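You operate a simulated robot arm through the tools that you are given. There is no shell and no other tool.

The job below is to be done with a simulated robot arm. You get a single attempt, and the scene is never put back.

JOB
Ready the leak detector for a move: teal valve and flap shut, orange peg and window cap in the drawer.
Fine: shut the drawer too.

The check looks at the end state, three seconds after you hand in, the way a careful person would. Anything else that was tipped, shoved, dropped, spilled or broken makes it a failure. Lids that push on must go on centred and level and be pressed home; caps that screw on are set level and turned clockwise until they are tight.

ROBOT AND FRAMES
A 7-joint arm with a two-finger parallel gripper, fixed in place. Base frame: the origin is at the foot of the arm, x ahead of it, y to its left, z up. Readings come in mm, degrees, newtons and seconds.
With the tool pointing down near the work surface it reaches from about 380 to 900 mm from the base axis. Its first joint turns from -143.0 to 143.0 degrees. Payload 3 kg.
Tool frame: the origin (TCP) lies between the finger pads and is the grasp point; the fingertips stand 30 mm ahead of it; z points along the fingers, y is the line along which they close. Largest opening 94 mm; finger width 28, thickness 10; the body of the gripper, 50 by 96 mm, starts 55 mm behind the TCP.
Orientation is that of the tool frame in the base frame, as a unit quaternion [x, y, z, w]. With the fingers straight down and closing along the base's y, the tool's x points along the base's -x, its y along +y and its z along -z.

CONTROLS
- The arm moves only by the tool arm_command. Its argument "series" is a list of rows, each a list of 7 numbers: the shift along the tool's x, y, z in units of 400 mm (1.0 is 400 mm), then the turn, a rotation vector about the tool's x, y, z in units of 180 degrees (1.0 is 180 degrees), then the opening, from 0 (shut) to 1 (fully open). In form: [[x, y, z, ax, ay, az, grip], ...]. A call has 1 to 20 rows; each row is the pose to reach, as a shift and turn from the pose commanded when the call began, along the tool's axes at that moment. A call with a number of a shift or a turn outside -1 to 1 is refused whole. Each row takes 0.2 s and may step no farther than 50 mm and 8.6 degrees from the row before; otherwise, or with a gripper value out of range, the whole call is refused. A pose out of reach is approached as far as the arm can. The call stops where the force on the tool passes 90 N (or 10 N more than at its start, if that is more) or the arm is blocked; 0.2 s more then pass. Each finger travels about 72 mm/s and halts on what it meets, pressing with about 35 N; the grip force reading is that of the motor and also rises with nothing between the fingers. The clock runs only during rows and for 0.2 s after the last one: add rows that repeat a pose to give the fingers time. The reply holds the time, the measured pose of the TCP, the force on the tool along the base axes, the opening and the grip force, in the units named above and with some noise, with the torque about the TCP (base axes, N m) and any sound that the robot's microphone picked up.
- Cameras (640 x 400 px; columns grow to the right, rows downward): "scene" is fixed at [40.3, 483.9, 1482.5]; the picture's right is [-0.46, -0.89, 0.00], its down [-0.72, 0.37, -0.58] and it looks along [0.52, -0.27, -0.81] (base axes); focal length 214 px, centre (320, 200). "wrist" rides on the gripper at [76, 14, -102] in the tool frame; the picture's right is [-0.18, 0.98, 0.00], its down [-0.75, -0.14, -0.64] and it looks along [-0.63, -0.12, 0.77] (tool axes); focal length 243 px, centre (320, 200). There is no depth. A picture from a camera that has moved, and an enlarged one, comes with that camera's place and axes in the base frame and with its lens. The place of the scene camera against the robot may be out by one fixed shift of up to 25 mm in any direction.
- grab_frame(camera): a new picture of that camera. It takes no simulated time.
- inspect(camera, box): a new picture of the part [left, top, right, bottom] of that camera's present view, enlarged. It takes no simulated time.
- sign_off(): hands the job in; it is judged then, once.

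Nothing tells you positions but the pictures and the camera data. Unless the task says otherwise, let go and move clear before handing in.

The tools are called after "Request:" by a JSON object that holds its "fn" and its "kwargs". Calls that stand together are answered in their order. arm_command: Moves the arm, as the interface text tells. Its arguments: {"type":"object","properties":{"series":{"type":"array","items":{"type":"array","items":{"type":"number"}}}},"required":["series"]} The other tools are called the same way: grab_frame (camera) takes a picture; inspect (camera, box) takes an enlarged picture of a part of a camera's view; sign_off () hands the job in.

At the start:

```text
clock: 0.0
position: [362.6, 353.2, 1282.3]
tool_rot: [-0.001, 1.0, -0.001, 0.0]
ft_force: [0.5, -0.3, -0.3]
torque: [0.05, 0.0, 0.05]
finger_gap: 93.9
grasp_force: 0.0
```

scene: 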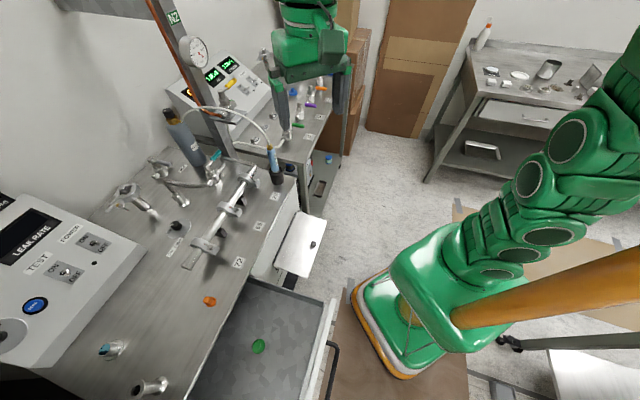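
wrist: 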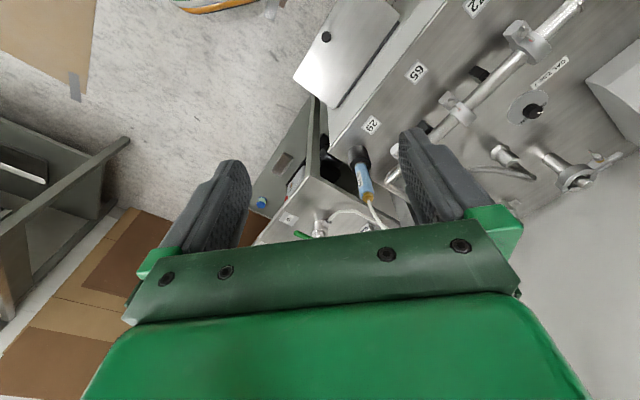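

The scene shows a leak detector bench with an open drawer, an open flap on its front, an orange peg near the drawer, and several valves. I'll enlarge several parts of the view before moving anything.

Request:
{"fn": "inspect", "kwargs": {"camera": "scene", "box": [80, 130, 340, 290]}}

Request:
{"fn": "inspect", "kwargs": {"camera": "scene", "box": [60, 260, 360, 400]}}

Request:
{"fn": "inspect", "kwargs": {"camera": "scene", "box": [160, 20, 350, 150]}}

Request:
{"fn": "inspect", "kwargs": {"camera": "wrist", "box": [250, 0, 640, 240]}}

Request:
{"fn": "inspect", "kwargs": {"camera": "scene", "box": [0, 180, 160, 400]}}

Request:
{"fn": "inspect", "kwargs": {"camera": "scene", "box": [420, 10, 640, 180]}}

```text
2.46 times, centred on (210, 210) of scene
camera zoom: at [40.3, 483.9, 1482.5], right [-0.46, -0.89, 0.0], down [-0.72, 0.37, -0.58], along [0.52, -0.27, -0.81], focal length 528 px, centre (591, 175)
```

zoom: 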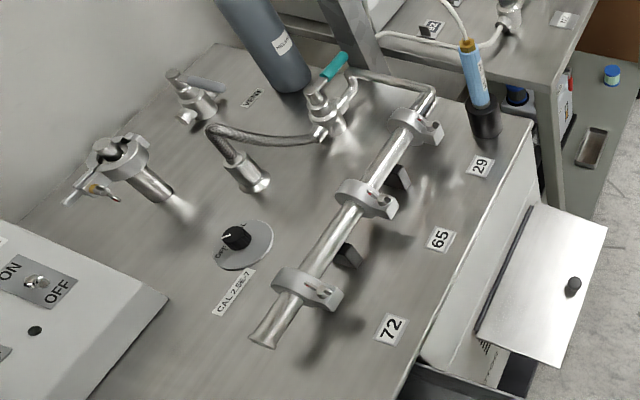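

```text
2.13 times, centred on (210, 330) of scene
camera zoom: at [40.3, 483.9, 1482.5], right [-0.46, -0.89, 0.0], down [-0.72, 0.37, -0.58], along [0.52, -0.27, -0.81], focal length 458 px, centre (555, -77)
```

zoom: 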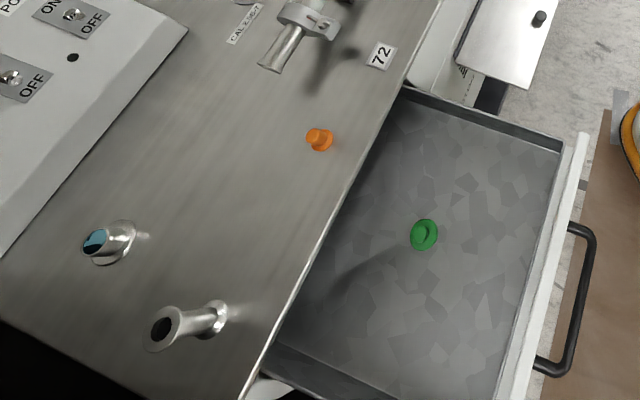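

```text
3.08 times, centred on (255, 85) of scene
camera zoom: at [40.3, 483.9, 1482.5], right [-0.46, -0.89, 0.0], down [-0.72, 0.37, -0.58], along [0.52, -0.27, -0.81], focal length 660 px, centre (520, 554)
```

zoom: 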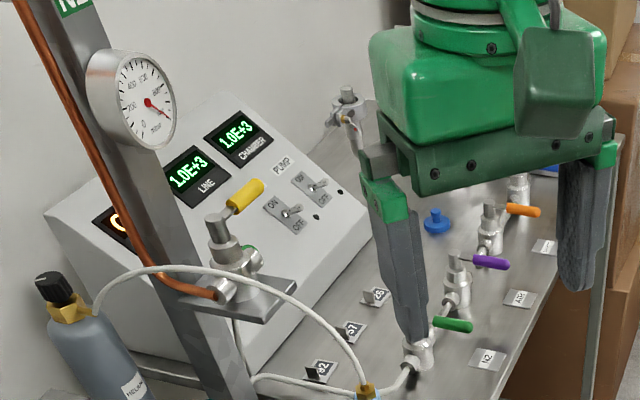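

```text
1.64 times, centred on (445, 120) of wrist
camera zoom: at [285.1, 369.4, 1384.7], right [0.18, 0.98, 0.0], down [0.75, -0.14, 0.64], along [0.63, -0.12, -0.77], focal length 398 px, centre (115, 331)
```

zoom: 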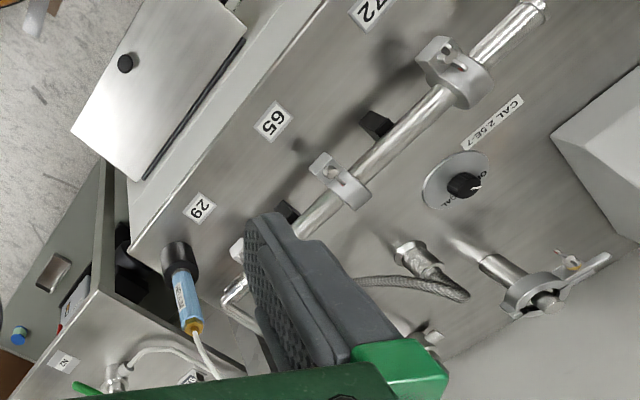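

```text
1.82 times, centred on (80, 290) of scene
camera zoom: at [40.3, 483.9, 1482.5], right [-0.46, -0.89, 0.0], down [-0.72, 0.37, -0.58], along [0.52, -0.27, -0.81], focal length 390 px, centre (756, 36)
```

zoom: 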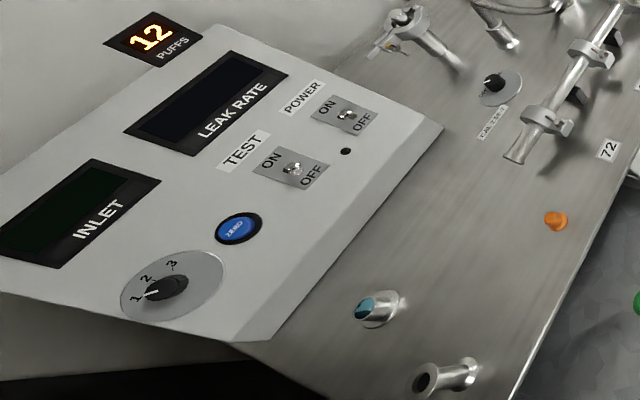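

```text
2.35 times, centred on (530, 95) of scene
camera zoom: at [40.3, 483.9, 1482.5], right [-0.46, -0.89, 0.0], down [-0.72, 0.37, -0.58], along [0.52, -0.27, -0.81], focal length 505 px, centre (-174, 447)
```

zoom: 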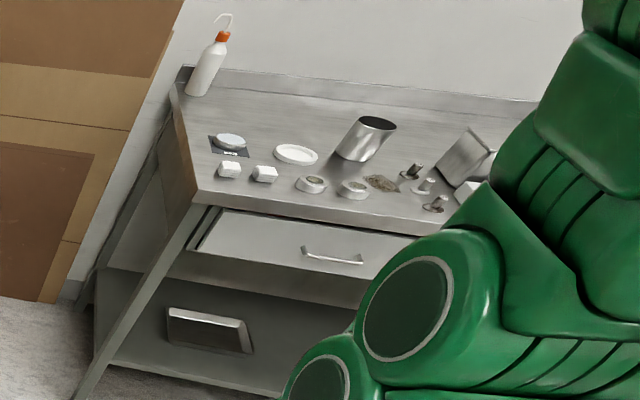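

The bench's front edge appears to run diagonally, with the robot facing it at about 37° to the left. The orange peg is on the bench top near the drawer. I'll turn the tool to line up with the bench and look with the wrist camera.

Request:
{"fn": "arm_command", "kwargs": {"series": [[0.073, 0.03, 0.0, 0, 0, -0.0411, 1], [0.146, 0.06, 0.0, 0, 0, -0.0822, 1], [0.219, 0.09, 0.0, 0, 0, -0.1233, 1], [0.292, 0.12, 0.0, 0, 0, -0.1645, 1], [0.365, 0.1475, 0.0, 0, 0, -0.2056, 1]]}}

Request:
{"fn": "grab_frame", "kwargs": {"camera": "wrist"}}

Request:
{"fn": "grab_frame", "kwargs": {"camera": "scene"}}

```text
clock: 1.2
position: [231.0, 408.4, 1295.6]
tool_rot: [-0.308, 0.947, 0.071, -0.056]
ft_force: [0.4, 0.5, -0.6]
torque: [-0.01, -0.03, -0.01]
finger_gap: 93.8
grasp_force: 0.0
```

```text
taken
camera wrist: at [176.3, 365.8, 1402.5], right [-0.42, 0.9, 0.15], down [0.78, 0.27, 0.56], along [0.46, 0.35, -0.81], focal length 243 px, centre (320, 200)
```

wrist: 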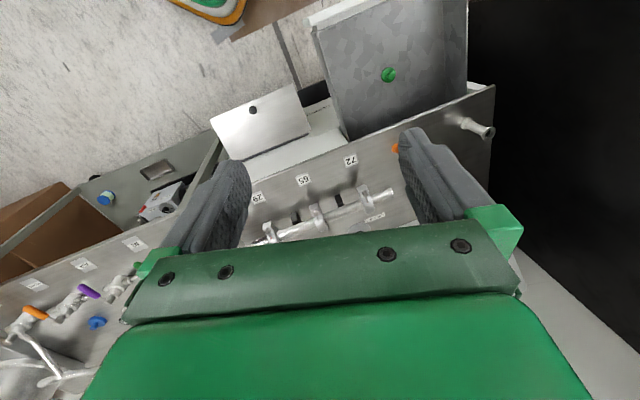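

```text
taken
```

scene: 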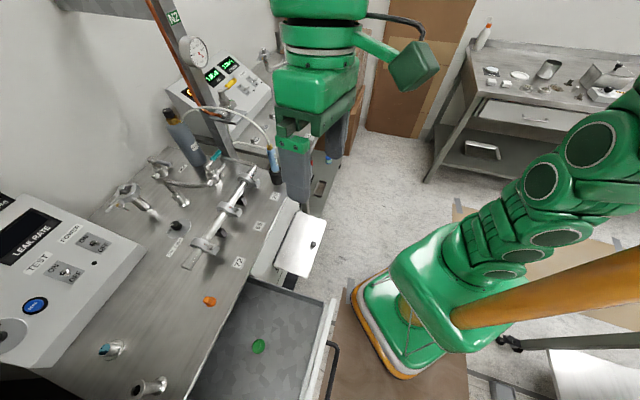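

The tool tilted slightly, so that pose was probably too close in for this height. I'll check whether it settles, then move outward and lower.

Request:
{"fn": "arm_command", "kwargs": {"series": [[0, 0, 0, 0, 0, 0, 1], [0, 0, 0, 0, 0, 0, 1]]}}

```text
clock: 1.8
position: [231.9, 407.3, 1295.4]
tool_rot: [-0.307, 0.947, 0.07, -0.054]
ft_force: [-0.4, -0.2, -0.3]
torque: [-0.01, 0.03, -0.04]
finger_gap: 94.1
grasp_force: 0.1
```

The pose is limited by reach, so I'll go lower and a bit further out, over the open drawer and clear of the bench.

Request:
{"fn": "arm_command", "kwargs": {"series": [[-0.05, 0.05, 0.1, 0, 0, 0, 1], [-0.1, 0.1, 0.2, 0, 0, 0, 1], [-0.15, 0.15, 0.3, 0, 0, 0, 1], [-0.15, 0.2, 0.3, 0, 0, 0, 1], [-0.15, 0.2, 0.3, 0, 0, 0, 1]]}}

Request:
{"fn": "grab_frame", "kwargs": {"camera": "wrist"}}

```text
clock: 3.0
position: [215.2, 510.9, 1161.4]
tool_rot: [-0.317, 0.948, 0.001, 0.0]
ft_force: [0.1, -0.2, 0.4]
torque: [-0.01, 0.0, 0.0]
finger_gap: 94.2
grasp_force: 0.1
```

```text
taken
camera wrist: at [145.9, 478.4, 1264.1], right [-0.44, 0.9, 0.0], down [0.69, 0.34, 0.64], along [0.58, 0.29, -0.77], focal length 243 px, centre (320, 200)
```

wrist: 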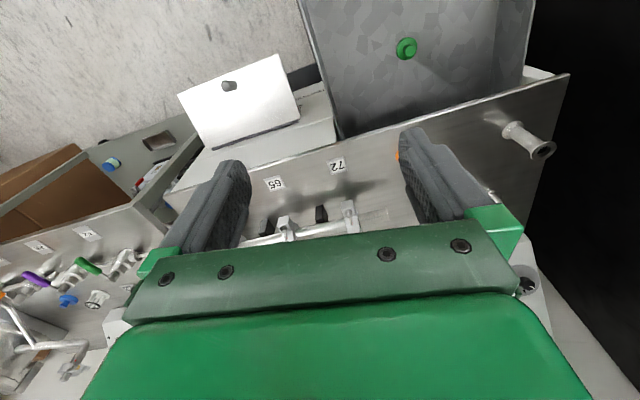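

The table top works out to be near z≈906, and the bench runs at 45° to the base axes. I'll finish the turn to 45° and look at the valve area from above.

Request:
{"fn": "arm_command", "kwargs": {"series": [[-0.043, -0.107, -0.0078, 0, 0, -0.0222, 1], [-0.086, -0.214, -0.0155, 0, 0, -0.0444, 1], [-0.129, -0.3215, -0.0233, 0, 0, -0.0444, 1], [-0.172, -0.4287, -0.031, 0, 0, -0.0444, 1], [-0.215, -0.536, -0.0388, 0, 0, -0.0444, 1], [-0.258, -0.643, -0.0465, 0, 0, -0.0444, 1], [-0.258, -0.643, -0.0465, 0, 0, -0.0444, 1]]}}

Request:
{"fn": "grab_frame", "kwargs": {"camera": "wrist"}}

Request:
{"fn": "grab_frame", "kwargs": {"camera": "scene"}}

```text
clock: 4.6
position: [452.7, 369.1, 1177.9]
tool_rot: [-0.382, 0.924, 0.0, -0.001]
ft_force: [0.2, -0.2, 0.3]
torque: [-0.01, -0.01, 0.0]
finger_gap: 93.8
grasp_force: 0.1
```

```text
taken
camera wrist: at [389.2, 327.3, 1280.9], right [-0.57, 0.82, 0.0], down [0.63, 0.43, 0.64], along [0.53, 0.36, -0.77], focal length 243 px, centre (320, 200)
```

wrist: 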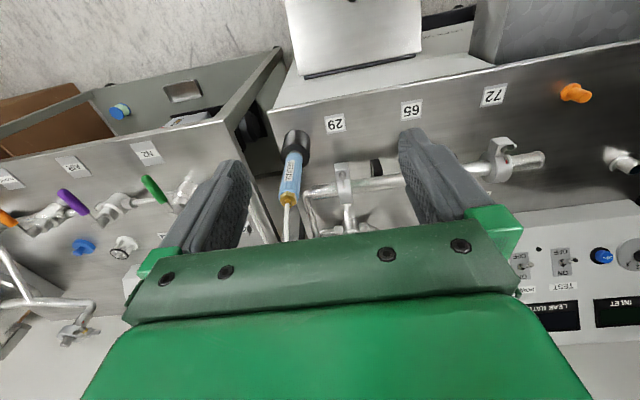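

```text
taken
```

scene: 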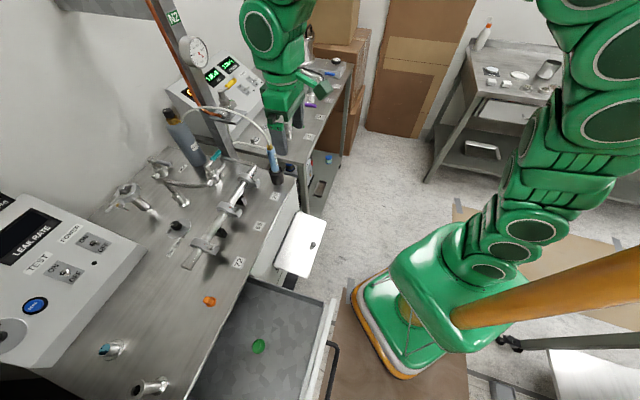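

I'll zoom tightly on the teal valve, the flap, the round glass item and the orange item, using the fixed camera.

Request:
{"fn": "inspect", "kwargs": {"camera": "scene", "box": [180, 130, 260, 190]}}

Request:
{"fn": "inspect", "kwargs": {"camera": "scene", "box": [80, 325, 180, 400]}}

Request:
{"fn": "inspect", "kwargs": {"camera": "scene", "box": [240, 190, 340, 300]}}

Request:
{"fn": "inspect", "kwargs": {"camera": "scene", "box": [190, 270, 290, 370]}}

Request:
{"fn": "inspect", "kwargs": {"camera": "scene", "box": [80, 140, 180, 250]}}

Request:
{"fn": "inspect", "kwargs": {"camera": "scene", "box": [0, 190, 110, 370]}}

```text
6.67 times, centred on (220, 160) of scene
camera zoom: at [40.3, 483.9, 1482.5], right [-0.46, -0.89, 0.0], down [-0.72, 0.37, -0.58], along [0.52, -0.27, -0.81], focal length 1430 px, centre (987, 467)
```

zoom: 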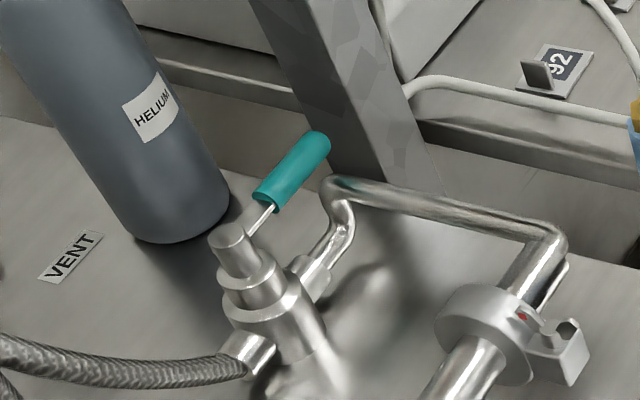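

```text
5.33 times, centred on (130, 362) of scene
camera zoom: at [40.3, 483.9, 1482.5], right [-0.46, -0.89, 0.0], down [-0.72, 0.37, -0.58], along [0.52, -0.27, -0.81], focal length 1144 px, centre (1333, -667)
```

zoom: 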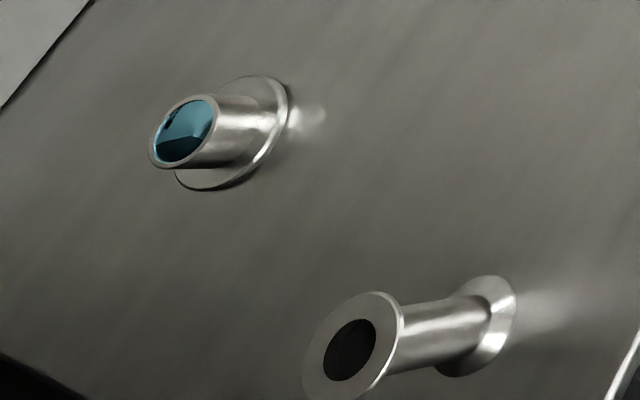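

```text
3.64 times, centred on (290, 245) of scene
camera zoom: at [40.3, 483.9, 1482.5], right [-0.46, -0.89, 0.0], down [-0.72, 0.37, -0.58], along [0.52, -0.27, -0.81], focal length 780 px, centre (429, 36)
```

zoom: 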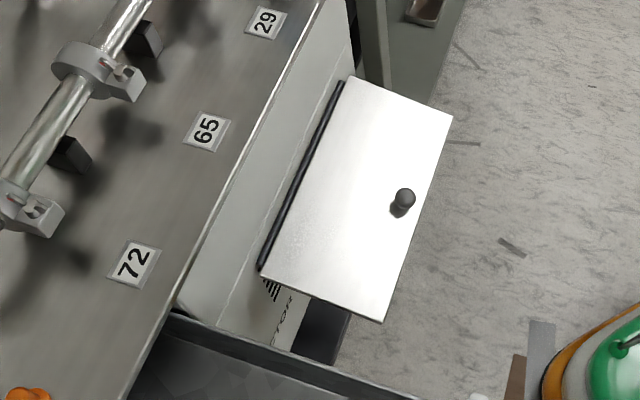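

```text
4.00 times, centred on (240, 320) of scene
camera zoom: at [40.3, 483.9, 1482.5], right [-0.46, -0.89, 0.0], down [-0.72, 0.37, -0.58], along [0.52, -0.27, -0.81], focal length 858 px, centre (640, -280)
```

zoom: 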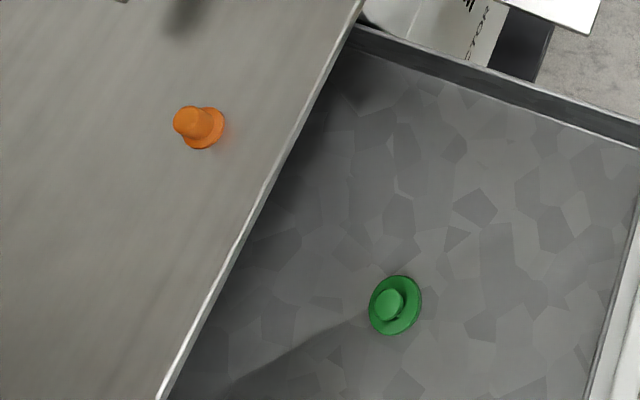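

```text
3.64 times, centred on (130, 195) of scene
camera zoom: at [40.3, 483.9, 1482.5], right [-0.46, -0.89, 0.0], down [-0.72, 0.37, -0.58], along [0.52, -0.27, -0.81], focal length 780 px, centre (1011, 218)
```

zoom: 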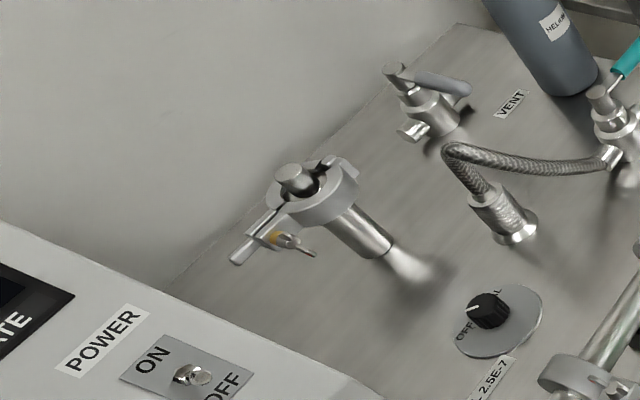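

```text
2.22 times, centred on (55, 280) of scene
camera zoom: at [40.3, 483.9, 1482.5], right [-0.46, -0.89, 0.0], down [-0.72, 0.37, -0.58], along [0.52, -0.27, -0.81], focal length 477 px, centre (909, 22)
```

zoom: 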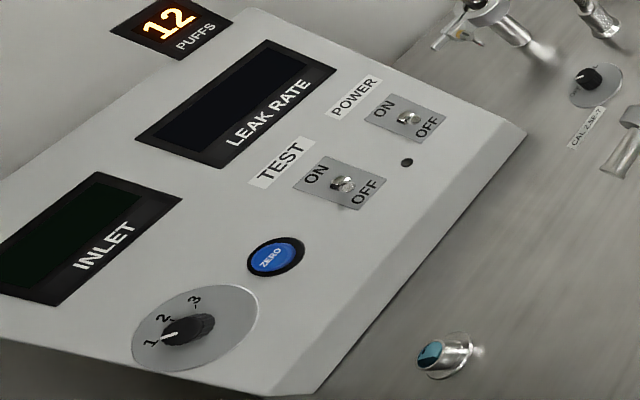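

The sight-glass window at the left has no cap on it, so I need to find where its cap is. I'll check the shelf and the second cart for it.

Request:
{"fn": "inspect", "kwargs": {"camera": "wrist", "box": [0, 60, 250, 220]}}

Request:
{"fn": "inspect", "kwargs": {"camera": "wrist", "box": [480, 60, 640, 200]}}

Request:
{"fn": "inspect", "kwargs": {"camera": "scene", "box": [300, 130, 360, 200]}}

Request:
{"fn": "inspect", "kwargs": {"camera": "scene", "box": [460, 50, 620, 120]}}

Request:
{"fn": "inspect", "kwargs": {"camera": "scene", "box": [260, 50, 360, 140]}}

```text
2.50 times, centred on (125, 140) of wrist
camera zoom: at [389.2, 327.3, 1280.9], right [-0.57, 0.82, 0.0], down [0.63, 0.43, 0.64], along [0.53, 0.36, -0.77], focal length 606 px, centre (808, 350)
```

zoom: 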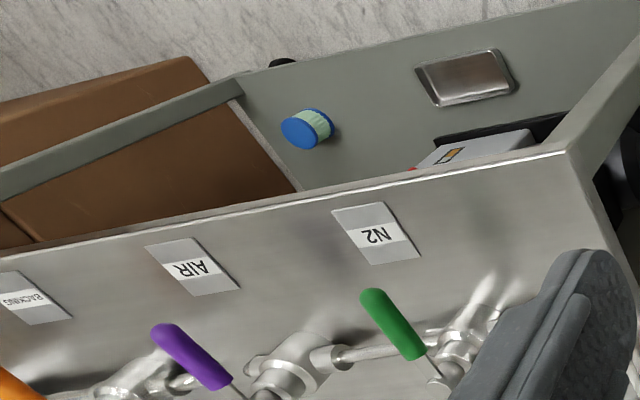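

```text
2.86 times, centred on (560, 130) of wrist
camera zoom: at [389.2, 327.3, 1280.9], right [-0.57, 0.82, 0.0], down [0.63, 0.43, 0.64], along [0.53, 0.36, -0.77], focal length 693 px, centre (-366, 400)
```

zoom: 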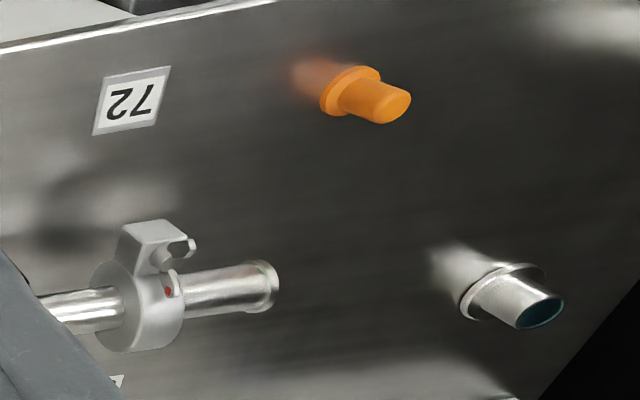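

```text
5.71 times, centred on (330, 165) of scene
camera zoom: at [40.3, 483.9, 1482.5], right [-0.46, -0.89, 0.0], down [-0.72, 0.37, -0.58], along [0.52, -0.27, -0.81], focal length 1226 px, centre (263, 400)
```

zoom: 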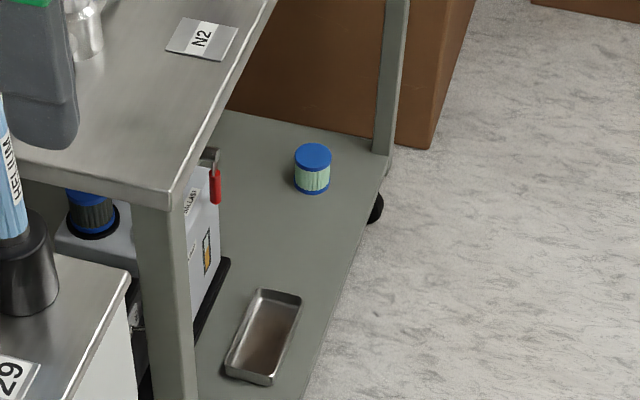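

```text
4.00 times, centred on (540, 85) of scene
camera zoom: at [40.3, 483.9, 1482.5], right [-0.46, -0.89, 0.0], down [-0.72, 0.37, -0.58], along [0.52, -0.27, -0.81], focal length 858 px, centre (-560, 660)
```

zoom: 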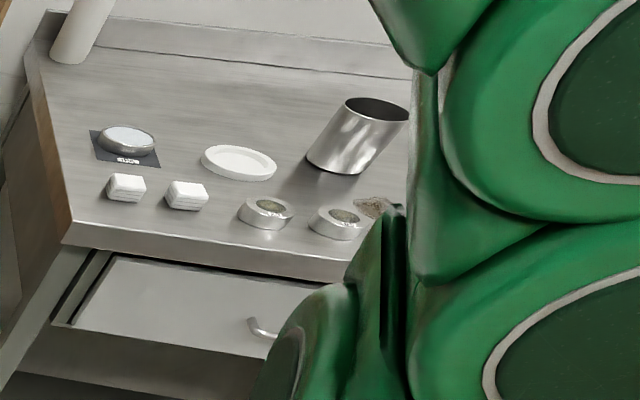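

```text
4.44 times, centred on (310, 95) of scene
camera zoom: at [40.3, 483.9, 1482.5], right [-0.46, -0.89, 0.0], down [-0.72, 0.37, -0.58], along [0.52, -0.27, -0.81], focal length 953 px, centre (364, 667)
```

zoom: 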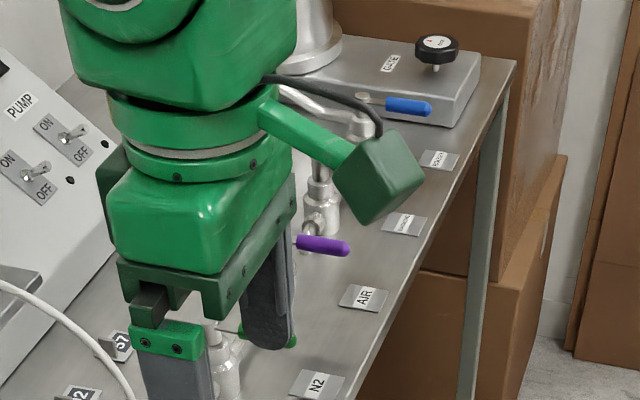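

I'll look more closely at the blue item on the second cart and compare it with the green and orange ones.

Request:
{"fn": "inspect", "kwargs": {"camera": "wrist", "box": [50, 220, 150, 280]}}

Request:
{"fn": "inspect", "kwargs": {"camera": "scene", "box": [265, 290, 345, 400]}}

Request:
{"fn": "inspect", "kwargs": {"camera": "scene", "box": [240, 325, 280, 365]}}

Request:
{"fn": "inspect", "kwargs": {"camera": "scene", "box": [190, 280, 230, 320]}}

Request:
{"fn": "inspect", "kwargs": {"camera": "scene", "box": [90, 330, 130, 370]}}

```text
6.40 times, centred on (100, 250) of wrist
camera zoom: at [389.2, 327.3, 1280.9], right [-0.57, 0.82, 0.0], down [0.63, 0.43, 0.64], along [0.53, 0.36, -0.77], focal length 1553 px, centre (1728, -120)
```

zoom: 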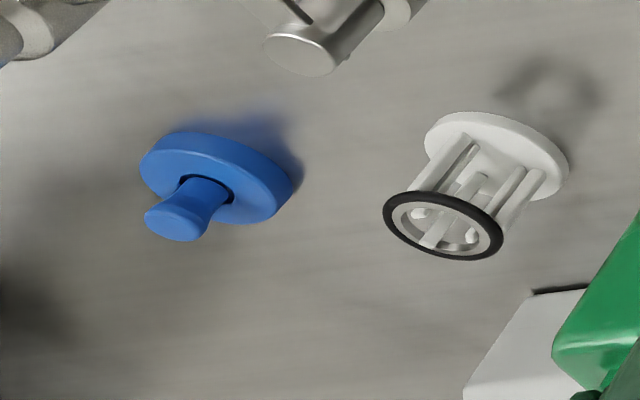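

```text
3.64 times, centred on (305, 345) of scene
camera zoom: at [40.3, 483.9, 1482.5], right [-0.46, -0.89, 0.0], down [-0.72, 0.37, -0.58], along [0.52, -0.27, -0.81], focal length 780 px, centre (374, -327)
```

zoom: 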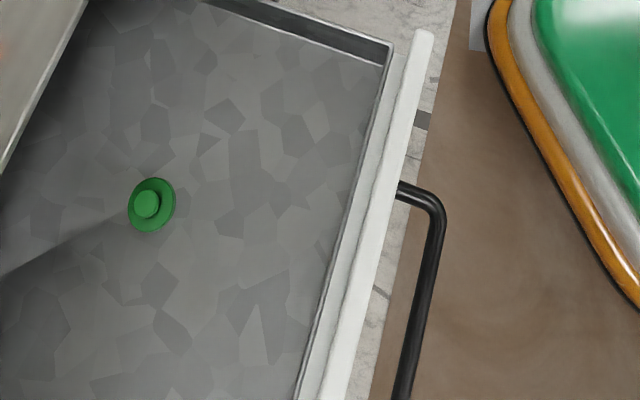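

```text
10.00 times, centred on (260, 345) of scene
camera zoom: at [40.3, 483.9, 1482.5], right [-0.46, -0.89, 0.0], down [-0.72, 0.37, -0.58], along [0.52, -0.27, -0.81], focal length 2145 px, centre (920, -1250)
```

zoom: 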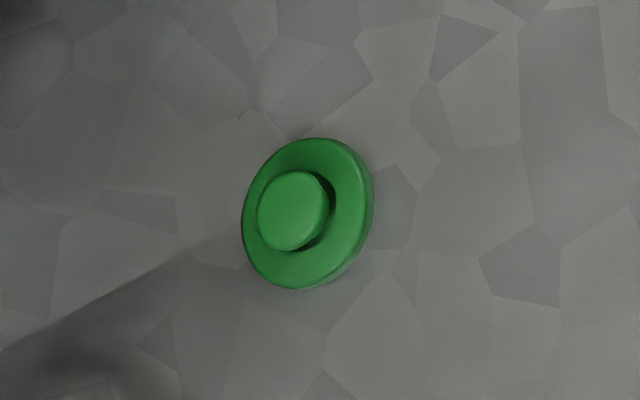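

```text
10.00 times, centred on (210, 300) of scene
camera zoom: at [40.3, 483.9, 1482.5], right [-0.46, -0.89, 0.0], down [-0.72, 0.37, -0.58], along [0.52, -0.27, -0.81], focal length 2145 px, centre (1420, -800)
```

zoom: 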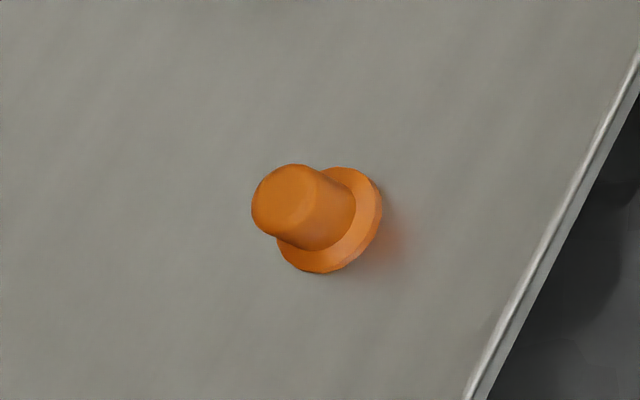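

```text
10.00 times, centred on (110, 350) of scene
camera zoom: at [40.3, 483.9, 1482.5], right [-0.46, -0.89, 0.0], down [-0.72, 0.37, -0.58], along [0.52, -0.27, -0.81], focal length 2145 px, centre (2420, -1300)
```

zoom: 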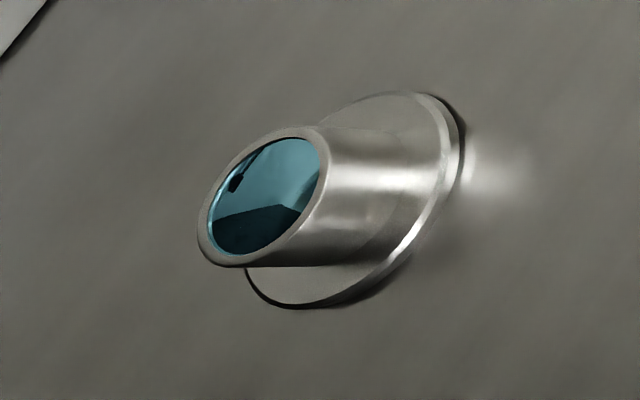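

The item with blue glass has a flange resting on the bench. It may itself be the "window cap", meaning a cap with a window in it. I'll move over there with the wrist camera to check whether it is loose.

Request:
{"fn": "arm_command", "kwargs": {"series": [[-0.01, 0.11, 0.0, 0, 0, 0, 1], [-0.03, 0.22, 0.0, 0, 0, 0, 1], [-0.06, 0.33, 0.0, 0, 0, 0, 1], [-0.1, 0.44, 0.02, 0, 0, 0, 1], [-0.14, 0.55, 0.04, 0, 0, 0, 1], [-0.18, 0.66, 0.06, 0, 0, 0, 1], [-0.22, 0.77, 0.08, 0, 0, 0, 1], [-0.25, 0.87, 0.1, 0, 0, 0, 1], [-0.25, 0.95, 0.1, 0, 0, 0, 1], [-0.25, 0.95, 0.1, 0, 0, 0, 1]]}}

Request:
{"fn": "grab_frame", "kwargs": {"camera": "wrist"}}

```text
clock: 6.8
position: [252.9, 708.8, 1140.0]
tool_rot: [-0.383, 0.924, 0.0, -0.001]
ft_force: [-0.2, -0.7, 0.1]
torque: [0.0, 0.01, 0.02]
finger_gap: 94.0
grasp_force: 0.0
```

```text
taken
camera wrist: at [189.3, 666.2, 1243.7], right [-0.56, 0.83, 0.0], down [0.63, 0.43, 0.64], along [0.53, 0.36, -0.77], focal length 243 px, centre (320, 200)
```

wrist: 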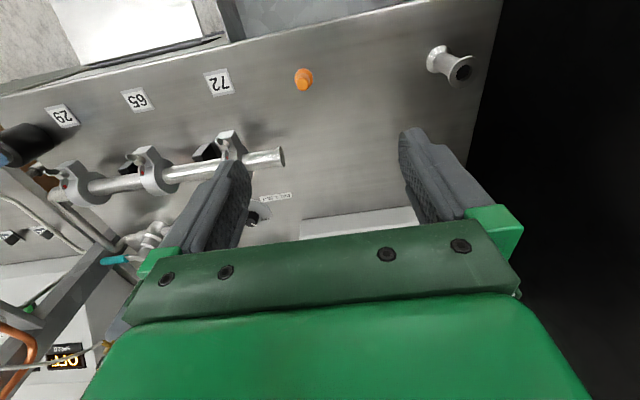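

The window item is behind the right finger from here. I'll shift sideways so that it shows between the fingers.

Request:
{"fn": "arm_command", "kwargs": {"series": [[0.0, 0.11, 0.0, 0, 0, 0, 1], [0.0, 0.22, 0.0, 0, 0, 0, 1], [0.0, 0.28, 0.0, 0, 0, 0, 1], [0.0, 0.28, 0.0, 0, 0, 0, 1]]}}

Request:
{"fn": "grab_frame", "kwargs": {"camera": "wrist"}}

```text
clock: 7.8
position: [189.9, 762.0, 1128.1]
tool_rot: [-0.383, 0.924, 0.0, 0.0]
ft_force: [0.5, 0.8, -0.6]
torque: [0.01, -0.01, 0.0]
finger_gap: 93.8
grasp_force: 0.1
out of reach, approached as far as the arm can: row 2, 3, 4
```

```text
taken
camera wrist: at [126.7, 719.1, 1231.4], right [-0.56, 0.83, 0.0], down [0.63, 0.43, 0.64], along [0.53, 0.36, -0.77], focal length 243 px, centre (320, 200)
```

wrist: 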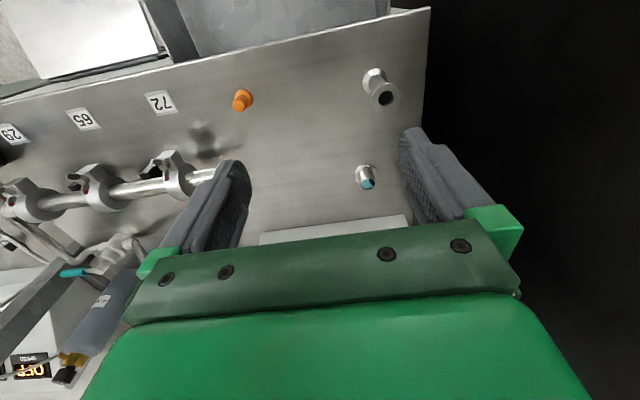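

I can now see the window item, though the pose is at the edge of reach here. I'll zoom in on the window item, the port and the peg.

Request:
{"fn": "inspect", "kwargs": {"camera": "wrist", "box": [335, 150, 405, 200]}}

Request:
{"fn": "inspect", "kwargs": {"camera": "wrist", "box": [345, 55, 425, 115]}}

Request:
{"fn": "inspect", "kwargs": {"camera": "wrist", "box": [220, 80, 270, 120]}}

Request:
{"fn": "inspect", "kwargs": {"camera": "wrist", "box": [0, 200, 180, 310]}}

```text
8.00 times, centred on (370, 175) of wrist
camera zoom: at [126.7, 719.1, 1231.4], right [-0.56, 0.83, 0.0], down [0.63, 0.43, 0.64], along [0.53, 0.36, -0.77], focal length 1941 px, centre (-80, 400)
```

zoom: 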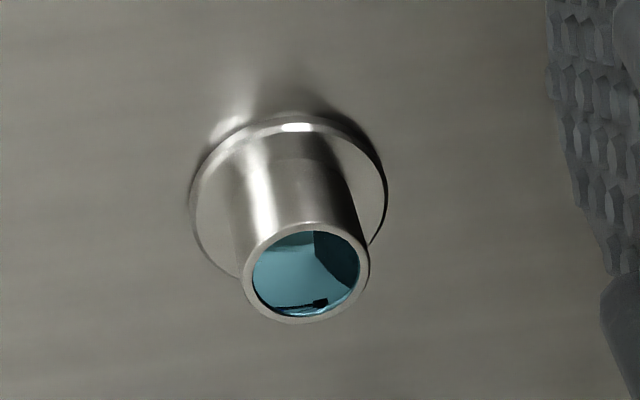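

```text
6.67 times, centred on (385, 85) of wrist
camera zoom: at [126.7, 719.1, 1231.4], right [-0.56, 0.83, 0.0], down [0.63, 0.43, 0.64], along [0.53, 0.36, -0.77], focal length 1618 px, centre (-113, 967)
```

zoom: 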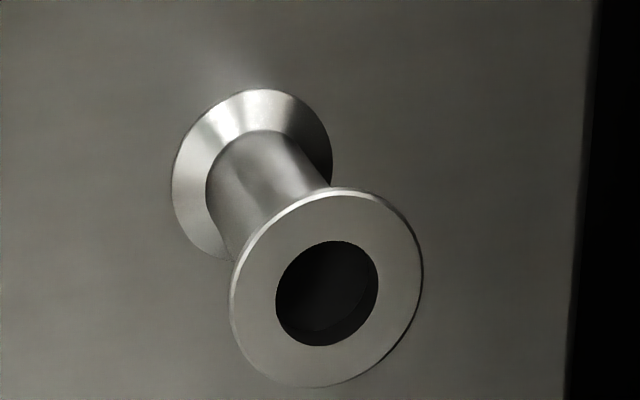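

```text
10.00 times, centred on (245, 100) of wrist
camera zoom: at [126.7, 719.1, 1231.4], right [-0.56, 0.83, 0.0], down [0.63, 0.43, 0.64], along [0.53, 0.36, -0.77], focal length 2426 px, centre (1070, 1200)
```

zoom: 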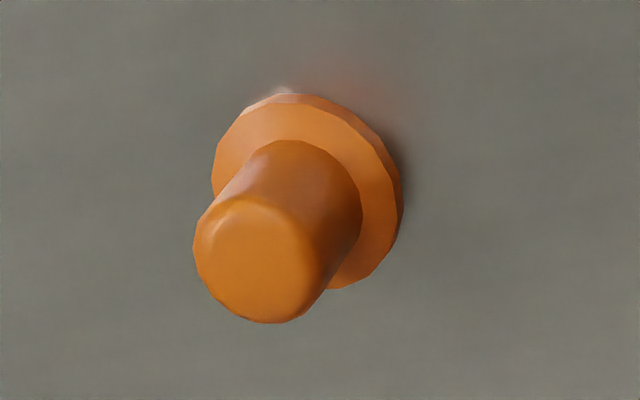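

```text
3.56 times, centred on (90, 255) of wrist
camera zoom: at [126.7, 719.1, 1231.4], right [-0.56, 0.83, 0.0], down [0.63, 0.43, 0.64], along [0.53, 0.36, -0.77], focal length 863 px, centre (1138, 4)
```

zoom: 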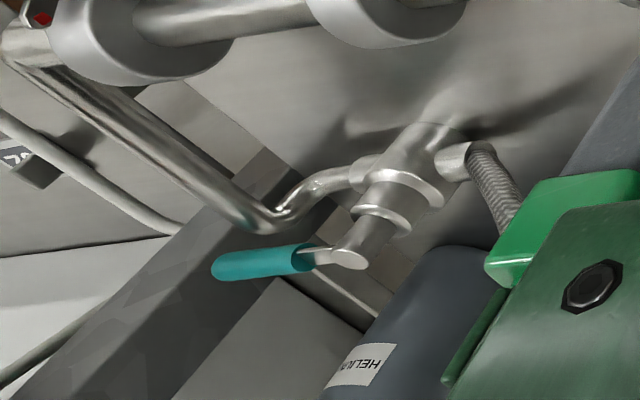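

The window item is a loose-looking flanged stub with glass and no weld at its base, unlike the fixed port, so I take it to be the "window cap". The teal valve's handle lies along its pipe, which means it is open. Next I'll study the flap hinge and the drawer.

Request:
{"fn": "inspect", "kwargs": {"camera": "scene", "box": [270, 255, 310, 300]}}

Request:
{"fn": "inspect", "kwargs": {"camera": "scene", "box": [270, 205, 330, 265]}}

Request:
{"fn": "inspect", "kwargs": {"camera": "wrist", "box": [0, 0, 240, 100]}}

```text
8.89 times, centred on (290, 278) of scene
camera zoom: at [40.3, 483.9, 1482.5], right [-0.46, -0.89, 0.0], down [-0.72, 0.37, -0.58], along [0.52, -0.27, -0.81], focal length 1906 px, centre (587, -489)
```

zoom: 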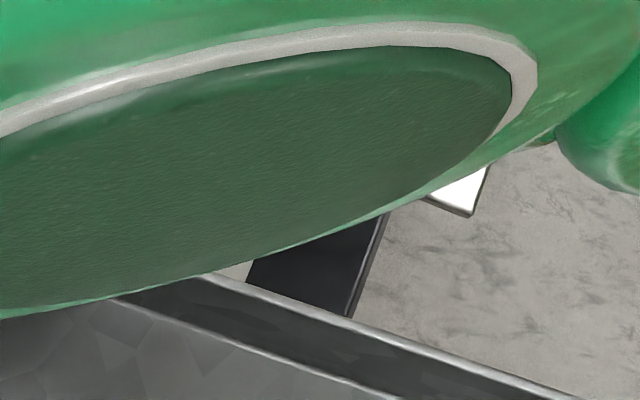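

```text
6.67 times, centred on (300, 235) of scene
camera zoom: at [40.3, 483.9, 1482.5], right [-0.46, -0.89, 0.0], down [-0.72, 0.37, -0.58], along [0.52, -0.27, -0.81], focal length 1430 px, centre (453, -33)
```

zoom: 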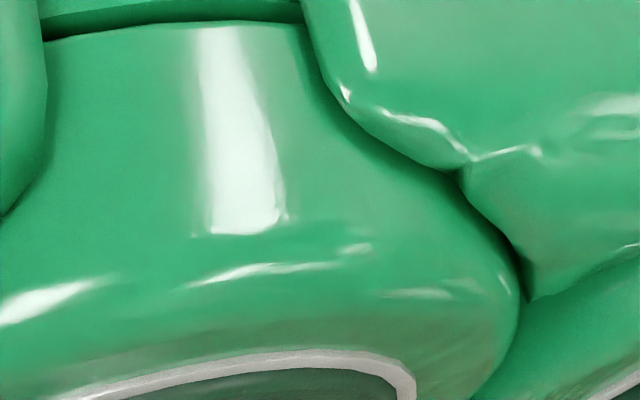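

```text
2.67 times, centred on (120, 50) of wrist
camera zoom: at [126.7, 719.1, 1231.4], right [-0.56, 0.83, 0.0], down [0.63, 0.43, 0.64], along [0.53, 0.36, -0.77], focal length 647 px, centre (853, 600)
```

zoom: 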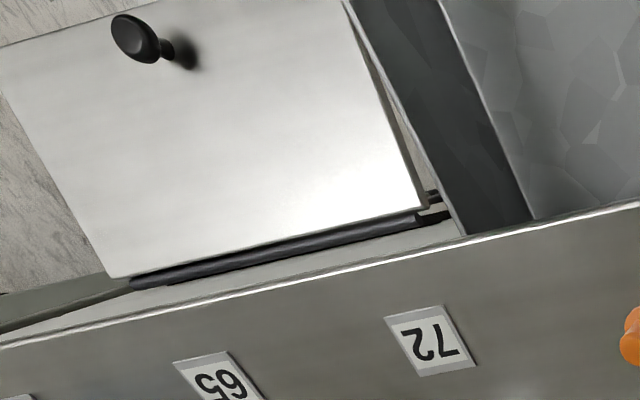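

The arm currently blocks the scene camera's view of the flap, so I'll start with the orange peg. I place it at about (bench frame) a≈679, b≈300, and I'll line up above it.

Request:
{"fn": "arm_command", "kwargs": {"series": [[0.0, -0.11, 0.0, 0, 0, 0, 1], [0.0, -0.22, 0.0, 0, 0, 0, 1], [0.0, -0.335, 0.03, 0, 0, 0, 1], [0.0, -0.335, 0.14, 0, 0, 0, 1], [0.0, -0.335, 0.24, 0, 0, 0, 1], [0.0, -0.335, 0.3, 0, 0, 0, 1], [0.0, -0.335, 0.3, 0, 0, 0, 1]]}}

Request:
{"fn": "grab_frame", "kwargs": {"camera": "wrist"}}

Request:
{"fn": "grab_frame", "kwargs": {"camera": "scene"}}

```text
clock: 9.4
position: [284.6, 667.4, 1008.9]
tool_rot: [-0.383, 0.924, -0.001, 0.0]
ft_force: [0.2, -0.6, 0.7]
torque: [-0.04, -0.05, -0.03]
finger_gap: 94.0
grasp_force: 0.0
```

```text
taken
camera wrist: at [221.3, 625.9, 1110.9], right [-0.56, 0.83, 0.0], down [0.63, 0.43, 0.64], along [0.53, 0.36, -0.77], focal length 243 px, centre (320, 200)
```

wrist: 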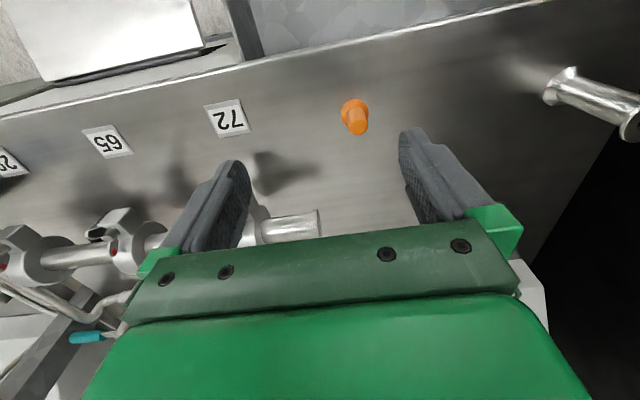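

```text
taken
```

scene: 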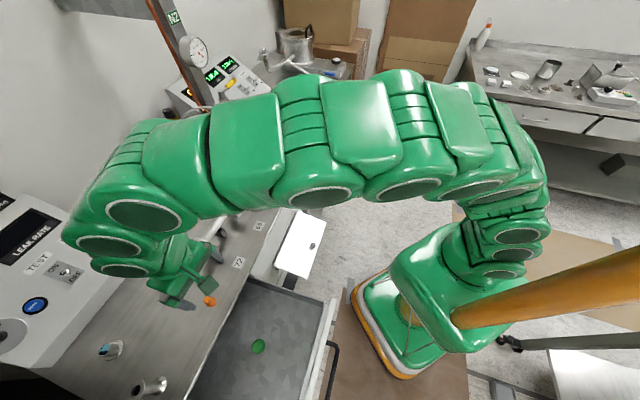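

The TCP is at a≈673, b≈271, because the earlier out-of-reach move was clamped. I'll zoom on the peg to refine its position.

Request:
{"fn": "inspect", "kwargs": {"camera": "wrist", "box": [325, 85, 385, 145]}}

```text
6.67 times, centred on (355, 115) of wrist
camera zoom: at [221.3, 625.9, 1110.9], right [-0.56, 0.83, 0.0], down [0.63, 0.43, 0.64], along [0.53, 0.36, -0.77], focal length 1618 px, centre (87, 767)
```

zoom: 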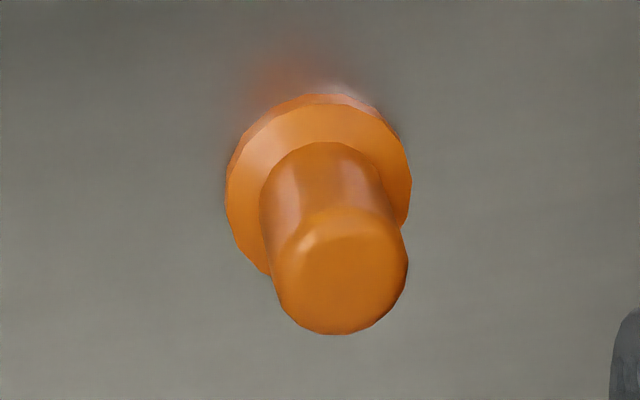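

The peg axis is at about a≈676.6, b≈300, with its top near z≈935. I'll centre over it and lower part of the way before looking again.

Request:
{"fn": "arm_command", "kwargs": {"series": [[-0.0085, 0.0738, 0.0, 0, 0, 0, 0.7], [-0.0085, 0.0738, 0.06, 0, 0, 0, 0.6], [-0.0085, 0.0738, 0.12, 0, 0, 0, 0.6], [-0.0085, 0.0738, 0.12, 0, 0, 0, 0.6]]}}

Request:
{"fn": "grab_frame", "kwargs": {"camera": "wrist"}}

```text
clock: 10.4
position: [266.8, 690.1, 959.3]
tool_rot: [-0.383, 0.924, 0.0, 0.0]
ft_force: [-0.2, 0.0, -0.5]
torque: [-0.04, 0.0, 0.02]
finger_gap: 56.4
grasp_force: 0.0
```

```text
taken
camera wrist: at [202.5, 648.7, 1063.0], right [-0.56, 0.83, 0.0], down [0.63, 0.43, 0.64], along [0.53, 0.36, -0.77], focal length 243 px, centre (320, 200)
```

wrist: 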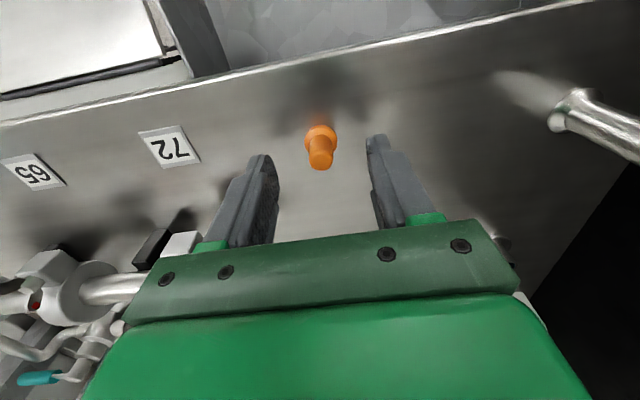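

The peg is centred between the fingertips. I'll lower and grip it.

Request:
{"fn": "arm_command", "kwargs": {"series": [[0, 0, 0.02, 0, 0, 0, 0.6], [0, 0, 0.0375, 0, 0, 0, 0.6], [0, 0, 0.0375, 0, 0, 0, 0.0], [0, 0, 0.0375, 0, 0, 0, 0.0], [0, 0, 0.0375, 0, 0, 0, 0.0], [0, 0, 0.0375, 0, 0, 0, 0.0]]}}

Request:
{"fn": "grab_frame", "kwargs": {"camera": "wrist"}}

```text
clock: 11.8
position: [266.6, 690.7, 945.3]
tool_rot: [-0.383, 0.924, 0.0, 0.0]
ft_force: [-0.7, 1.6, -1.2]
torque: [0.01, -0.01, -0.01]
finger_gap: 10.1
grasp_force: 35.1
```

```text
taken
camera wrist: at [202.8, 648.8, 1047.9], right [-0.56, 0.83, 0.0], down [0.63, 0.43, 0.64], along [0.53, 0.36, -0.77], focal length 243 px, centre (320, 200)
```

wrist: 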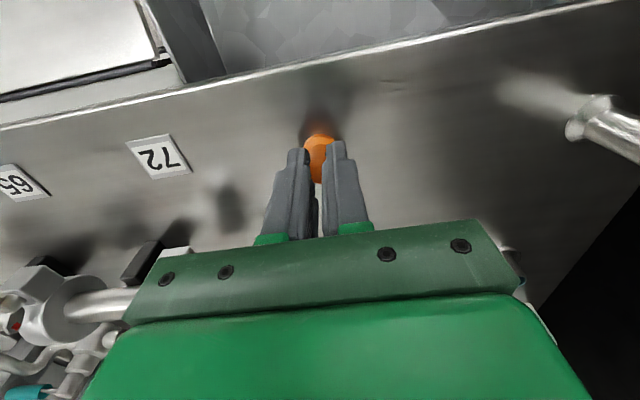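

The gap reads 10 mm, less than the peg diameter I estimated, so I'll check how it is held.

Request:
{"fn": "inspect", "kwargs": {"camera": "wrist", "box": [270, 110, 380, 190]}}

Request:
{"fn": "inspect", "kwargs": {"camera": "scene", "box": [130, 230, 280, 330]}}

```text
5.00 times, centred on (325, 150) of wrist
camera zoom: at [202.8, 648.8, 1047.9], right [-0.56, 0.83, 0.0], down [0.63, 0.43, 0.64], along [0.53, 0.36, -0.77], focal length 1213 px, centre (295, 450)
```

zoom: 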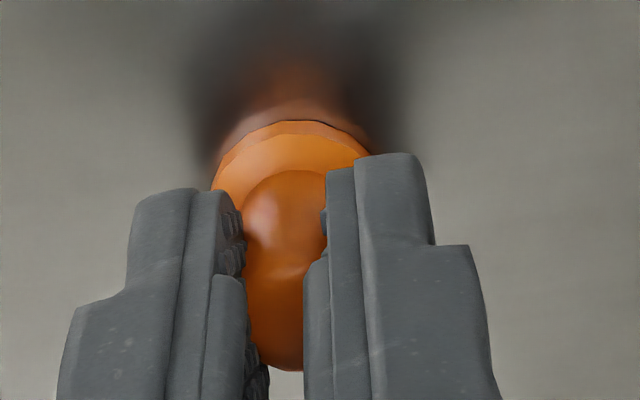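

```text
4.00 times, centred on (205, 280) of scene
camera zoom: at [40.3, 483.9, 1482.5], right [-0.46, -0.89, 0.0], down [-0.72, 0.37, -0.58], along [0.52, -0.27, -0.81], focal length 858 px, centre (780, -120)
```

zoom: 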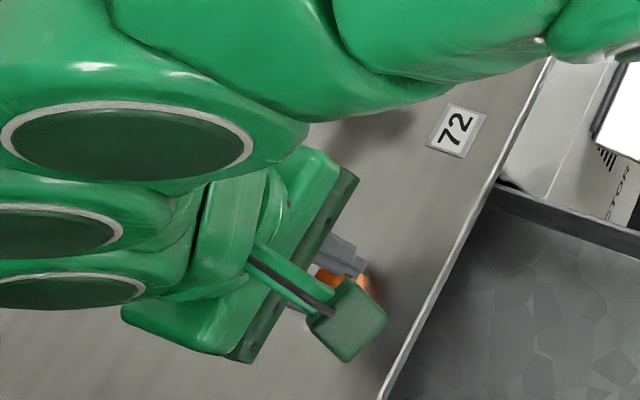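

I'll lift gently and check the hold.

Request:
{"fn": "arm_command", "kwargs": {"series": [[0, 0, -0.025, 0, 0, 0, 0.0], [0, 0, -0.075, 0, 0, 0, 0.0], [0, 0, -0.125, 0, 0, 0, 0.0]]}}

Request:
{"fn": "grab_frame", "kwargs": {"camera": "wrist"}}

Request:
{"fn": "inspect", "kwargs": {"camera": "wrist", "box": [270, 110, 380, 190]}}

```text
clock: 12.6
position: [266.8, 691.9, 995.6]
tool_rot: [-0.382, 0.924, 0.0, 0.0]
ft_force: [-0.5, -0.5, -0.4]
torque: [0.03, 0.0, -0.03]
finger_gap: 10.7
grasp_force: 34.6
```

```text
taken
camera wrist: at [203.2, 649.2, 1098.0], right [-0.57, 0.82, 0.0], down [0.63, 0.43, 0.64], along [0.53, 0.36, -0.77], focal length 243 px, centre (320, 200)
```

wrist: 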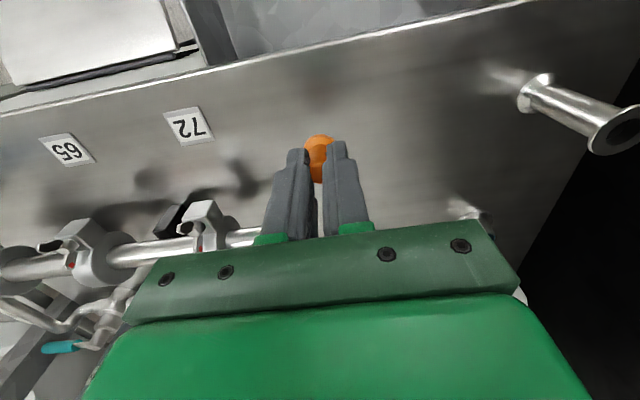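

```text
5.00 times, centred on (325, 150) of wrist
camera zoom: at [203.2, 649.2, 1098.0], right [-0.57, 0.82, 0.0], down [0.63, 0.43, 0.64], along [0.53, 0.36, -0.77], focal length 1213 px, centre (295, 450)
```

zoom: 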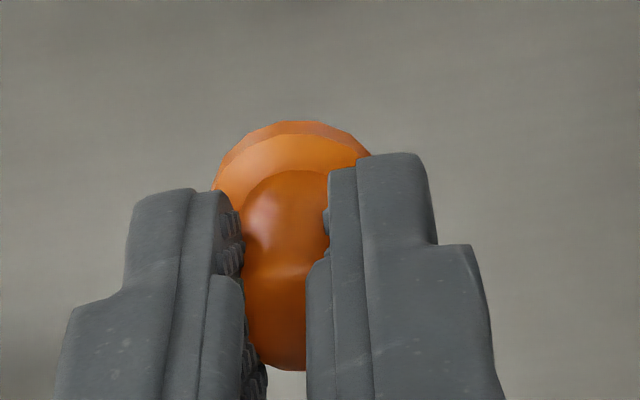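

The peg is held well. Next I'll carry it back toward the robot over the open drawer, with the inside at about a≈405–635 and b≈215–470, and look at the drawer floor.

Request:
{"fn": "arm_command", "kwargs": {"series": [[0.1, 0, 0, 0, 0, 0, 0.0], [0.2, 0, 0, 0, 0, 0, 0.0], [0.3, 0, 0, 0, 0, 0, 0.0], [0.4, 0, 0, 0, 0, 0, 0.0], [0.49, 0, 0, 0, 0, 0, 0.0], [0.49, 0, 0, 0, 0, 0, 0.0]]}}

Request:
{"fn": "grab_frame", "kwargs": {"camera": "wrist"}}

Request:
{"fn": "grab_frame", "kwargs": {"camera": "scene"}}

```text
clock: 14.2
position: [148.2, 549.0, 972.7]
tool_rot: [-0.361, 0.932, -0.009, -0.028]
ft_force: [-0.3, -0.8, 0.2]
torque: [0.0, 0.0, -0.03]
finger_gap: 10.2
grasp_force: 35.5
stopped in row 6: the arm was blocked; the commanded pose is now the measured one
```

```text
taken
camera wrist: at [86.5, 514.0, 1079.3], right [-0.53, 0.85, -0.01], down [0.68, 0.42, 0.6], along [0.51, 0.31, -0.8], focal length 243 px, centre (320, 200)
```

wrist: 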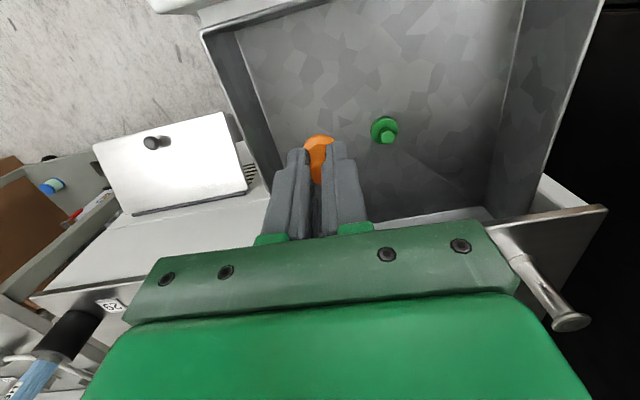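

```text
taken
```

scene: 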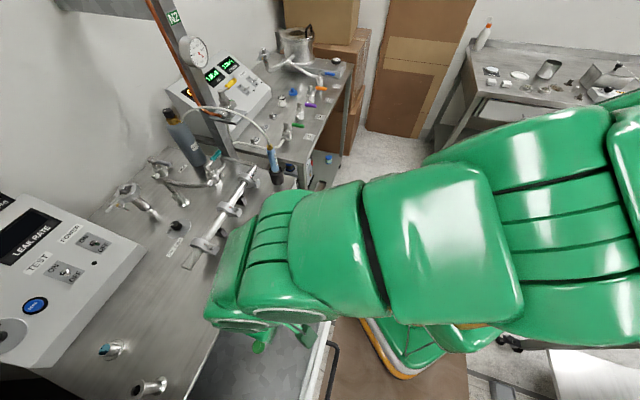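

The arm stopped at a joint limit with no force on the tool. The peg is over the drawer, with the TCP near a≈493, b≈283. I'll zoom in to gauge the drawer floor and its walls.

Request:
{"fn": "inspect", "kwargs": {"camera": "wrist", "box": [190, 0, 610, 240]}}

Request:
{"fn": "inspect", "kwargs": {"camera": "wrist", "box": [0, 60, 300, 240]}}

```text
1.52 times, centred on (400, 120) of wrist
camera zoom: at [86.5, 514.0, 1079.3], right [-0.53, 0.85, -0.01], down [0.68, 0.42, 0.6], along [0.51, 0.31, -0.8], focal length 370 px, centre (198, 322)
```

zoom: 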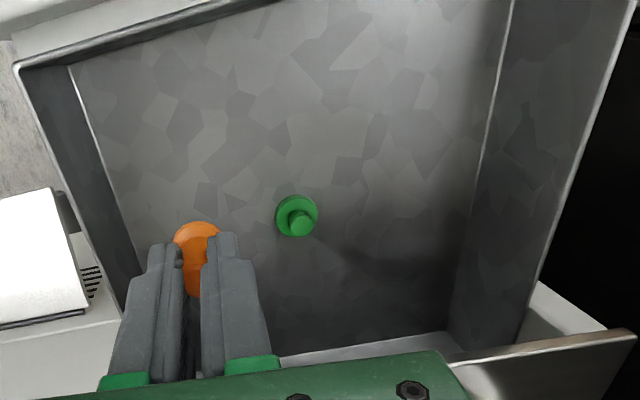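

```text
2.13 times, centred on (150, 150) of wrist
camera zoom: at [86.5, 514.0, 1079.3], right [-0.53, 0.85, -0.01], down [0.68, 0.42, 0.6], along [0.51, 0.31, -0.8], focal length 518 px, centre (683, 307)
```

zoom: 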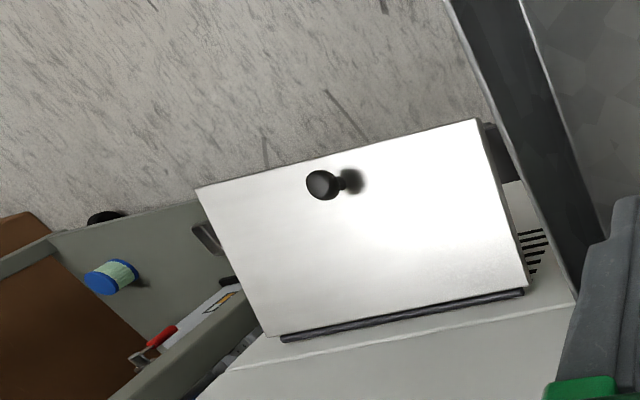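

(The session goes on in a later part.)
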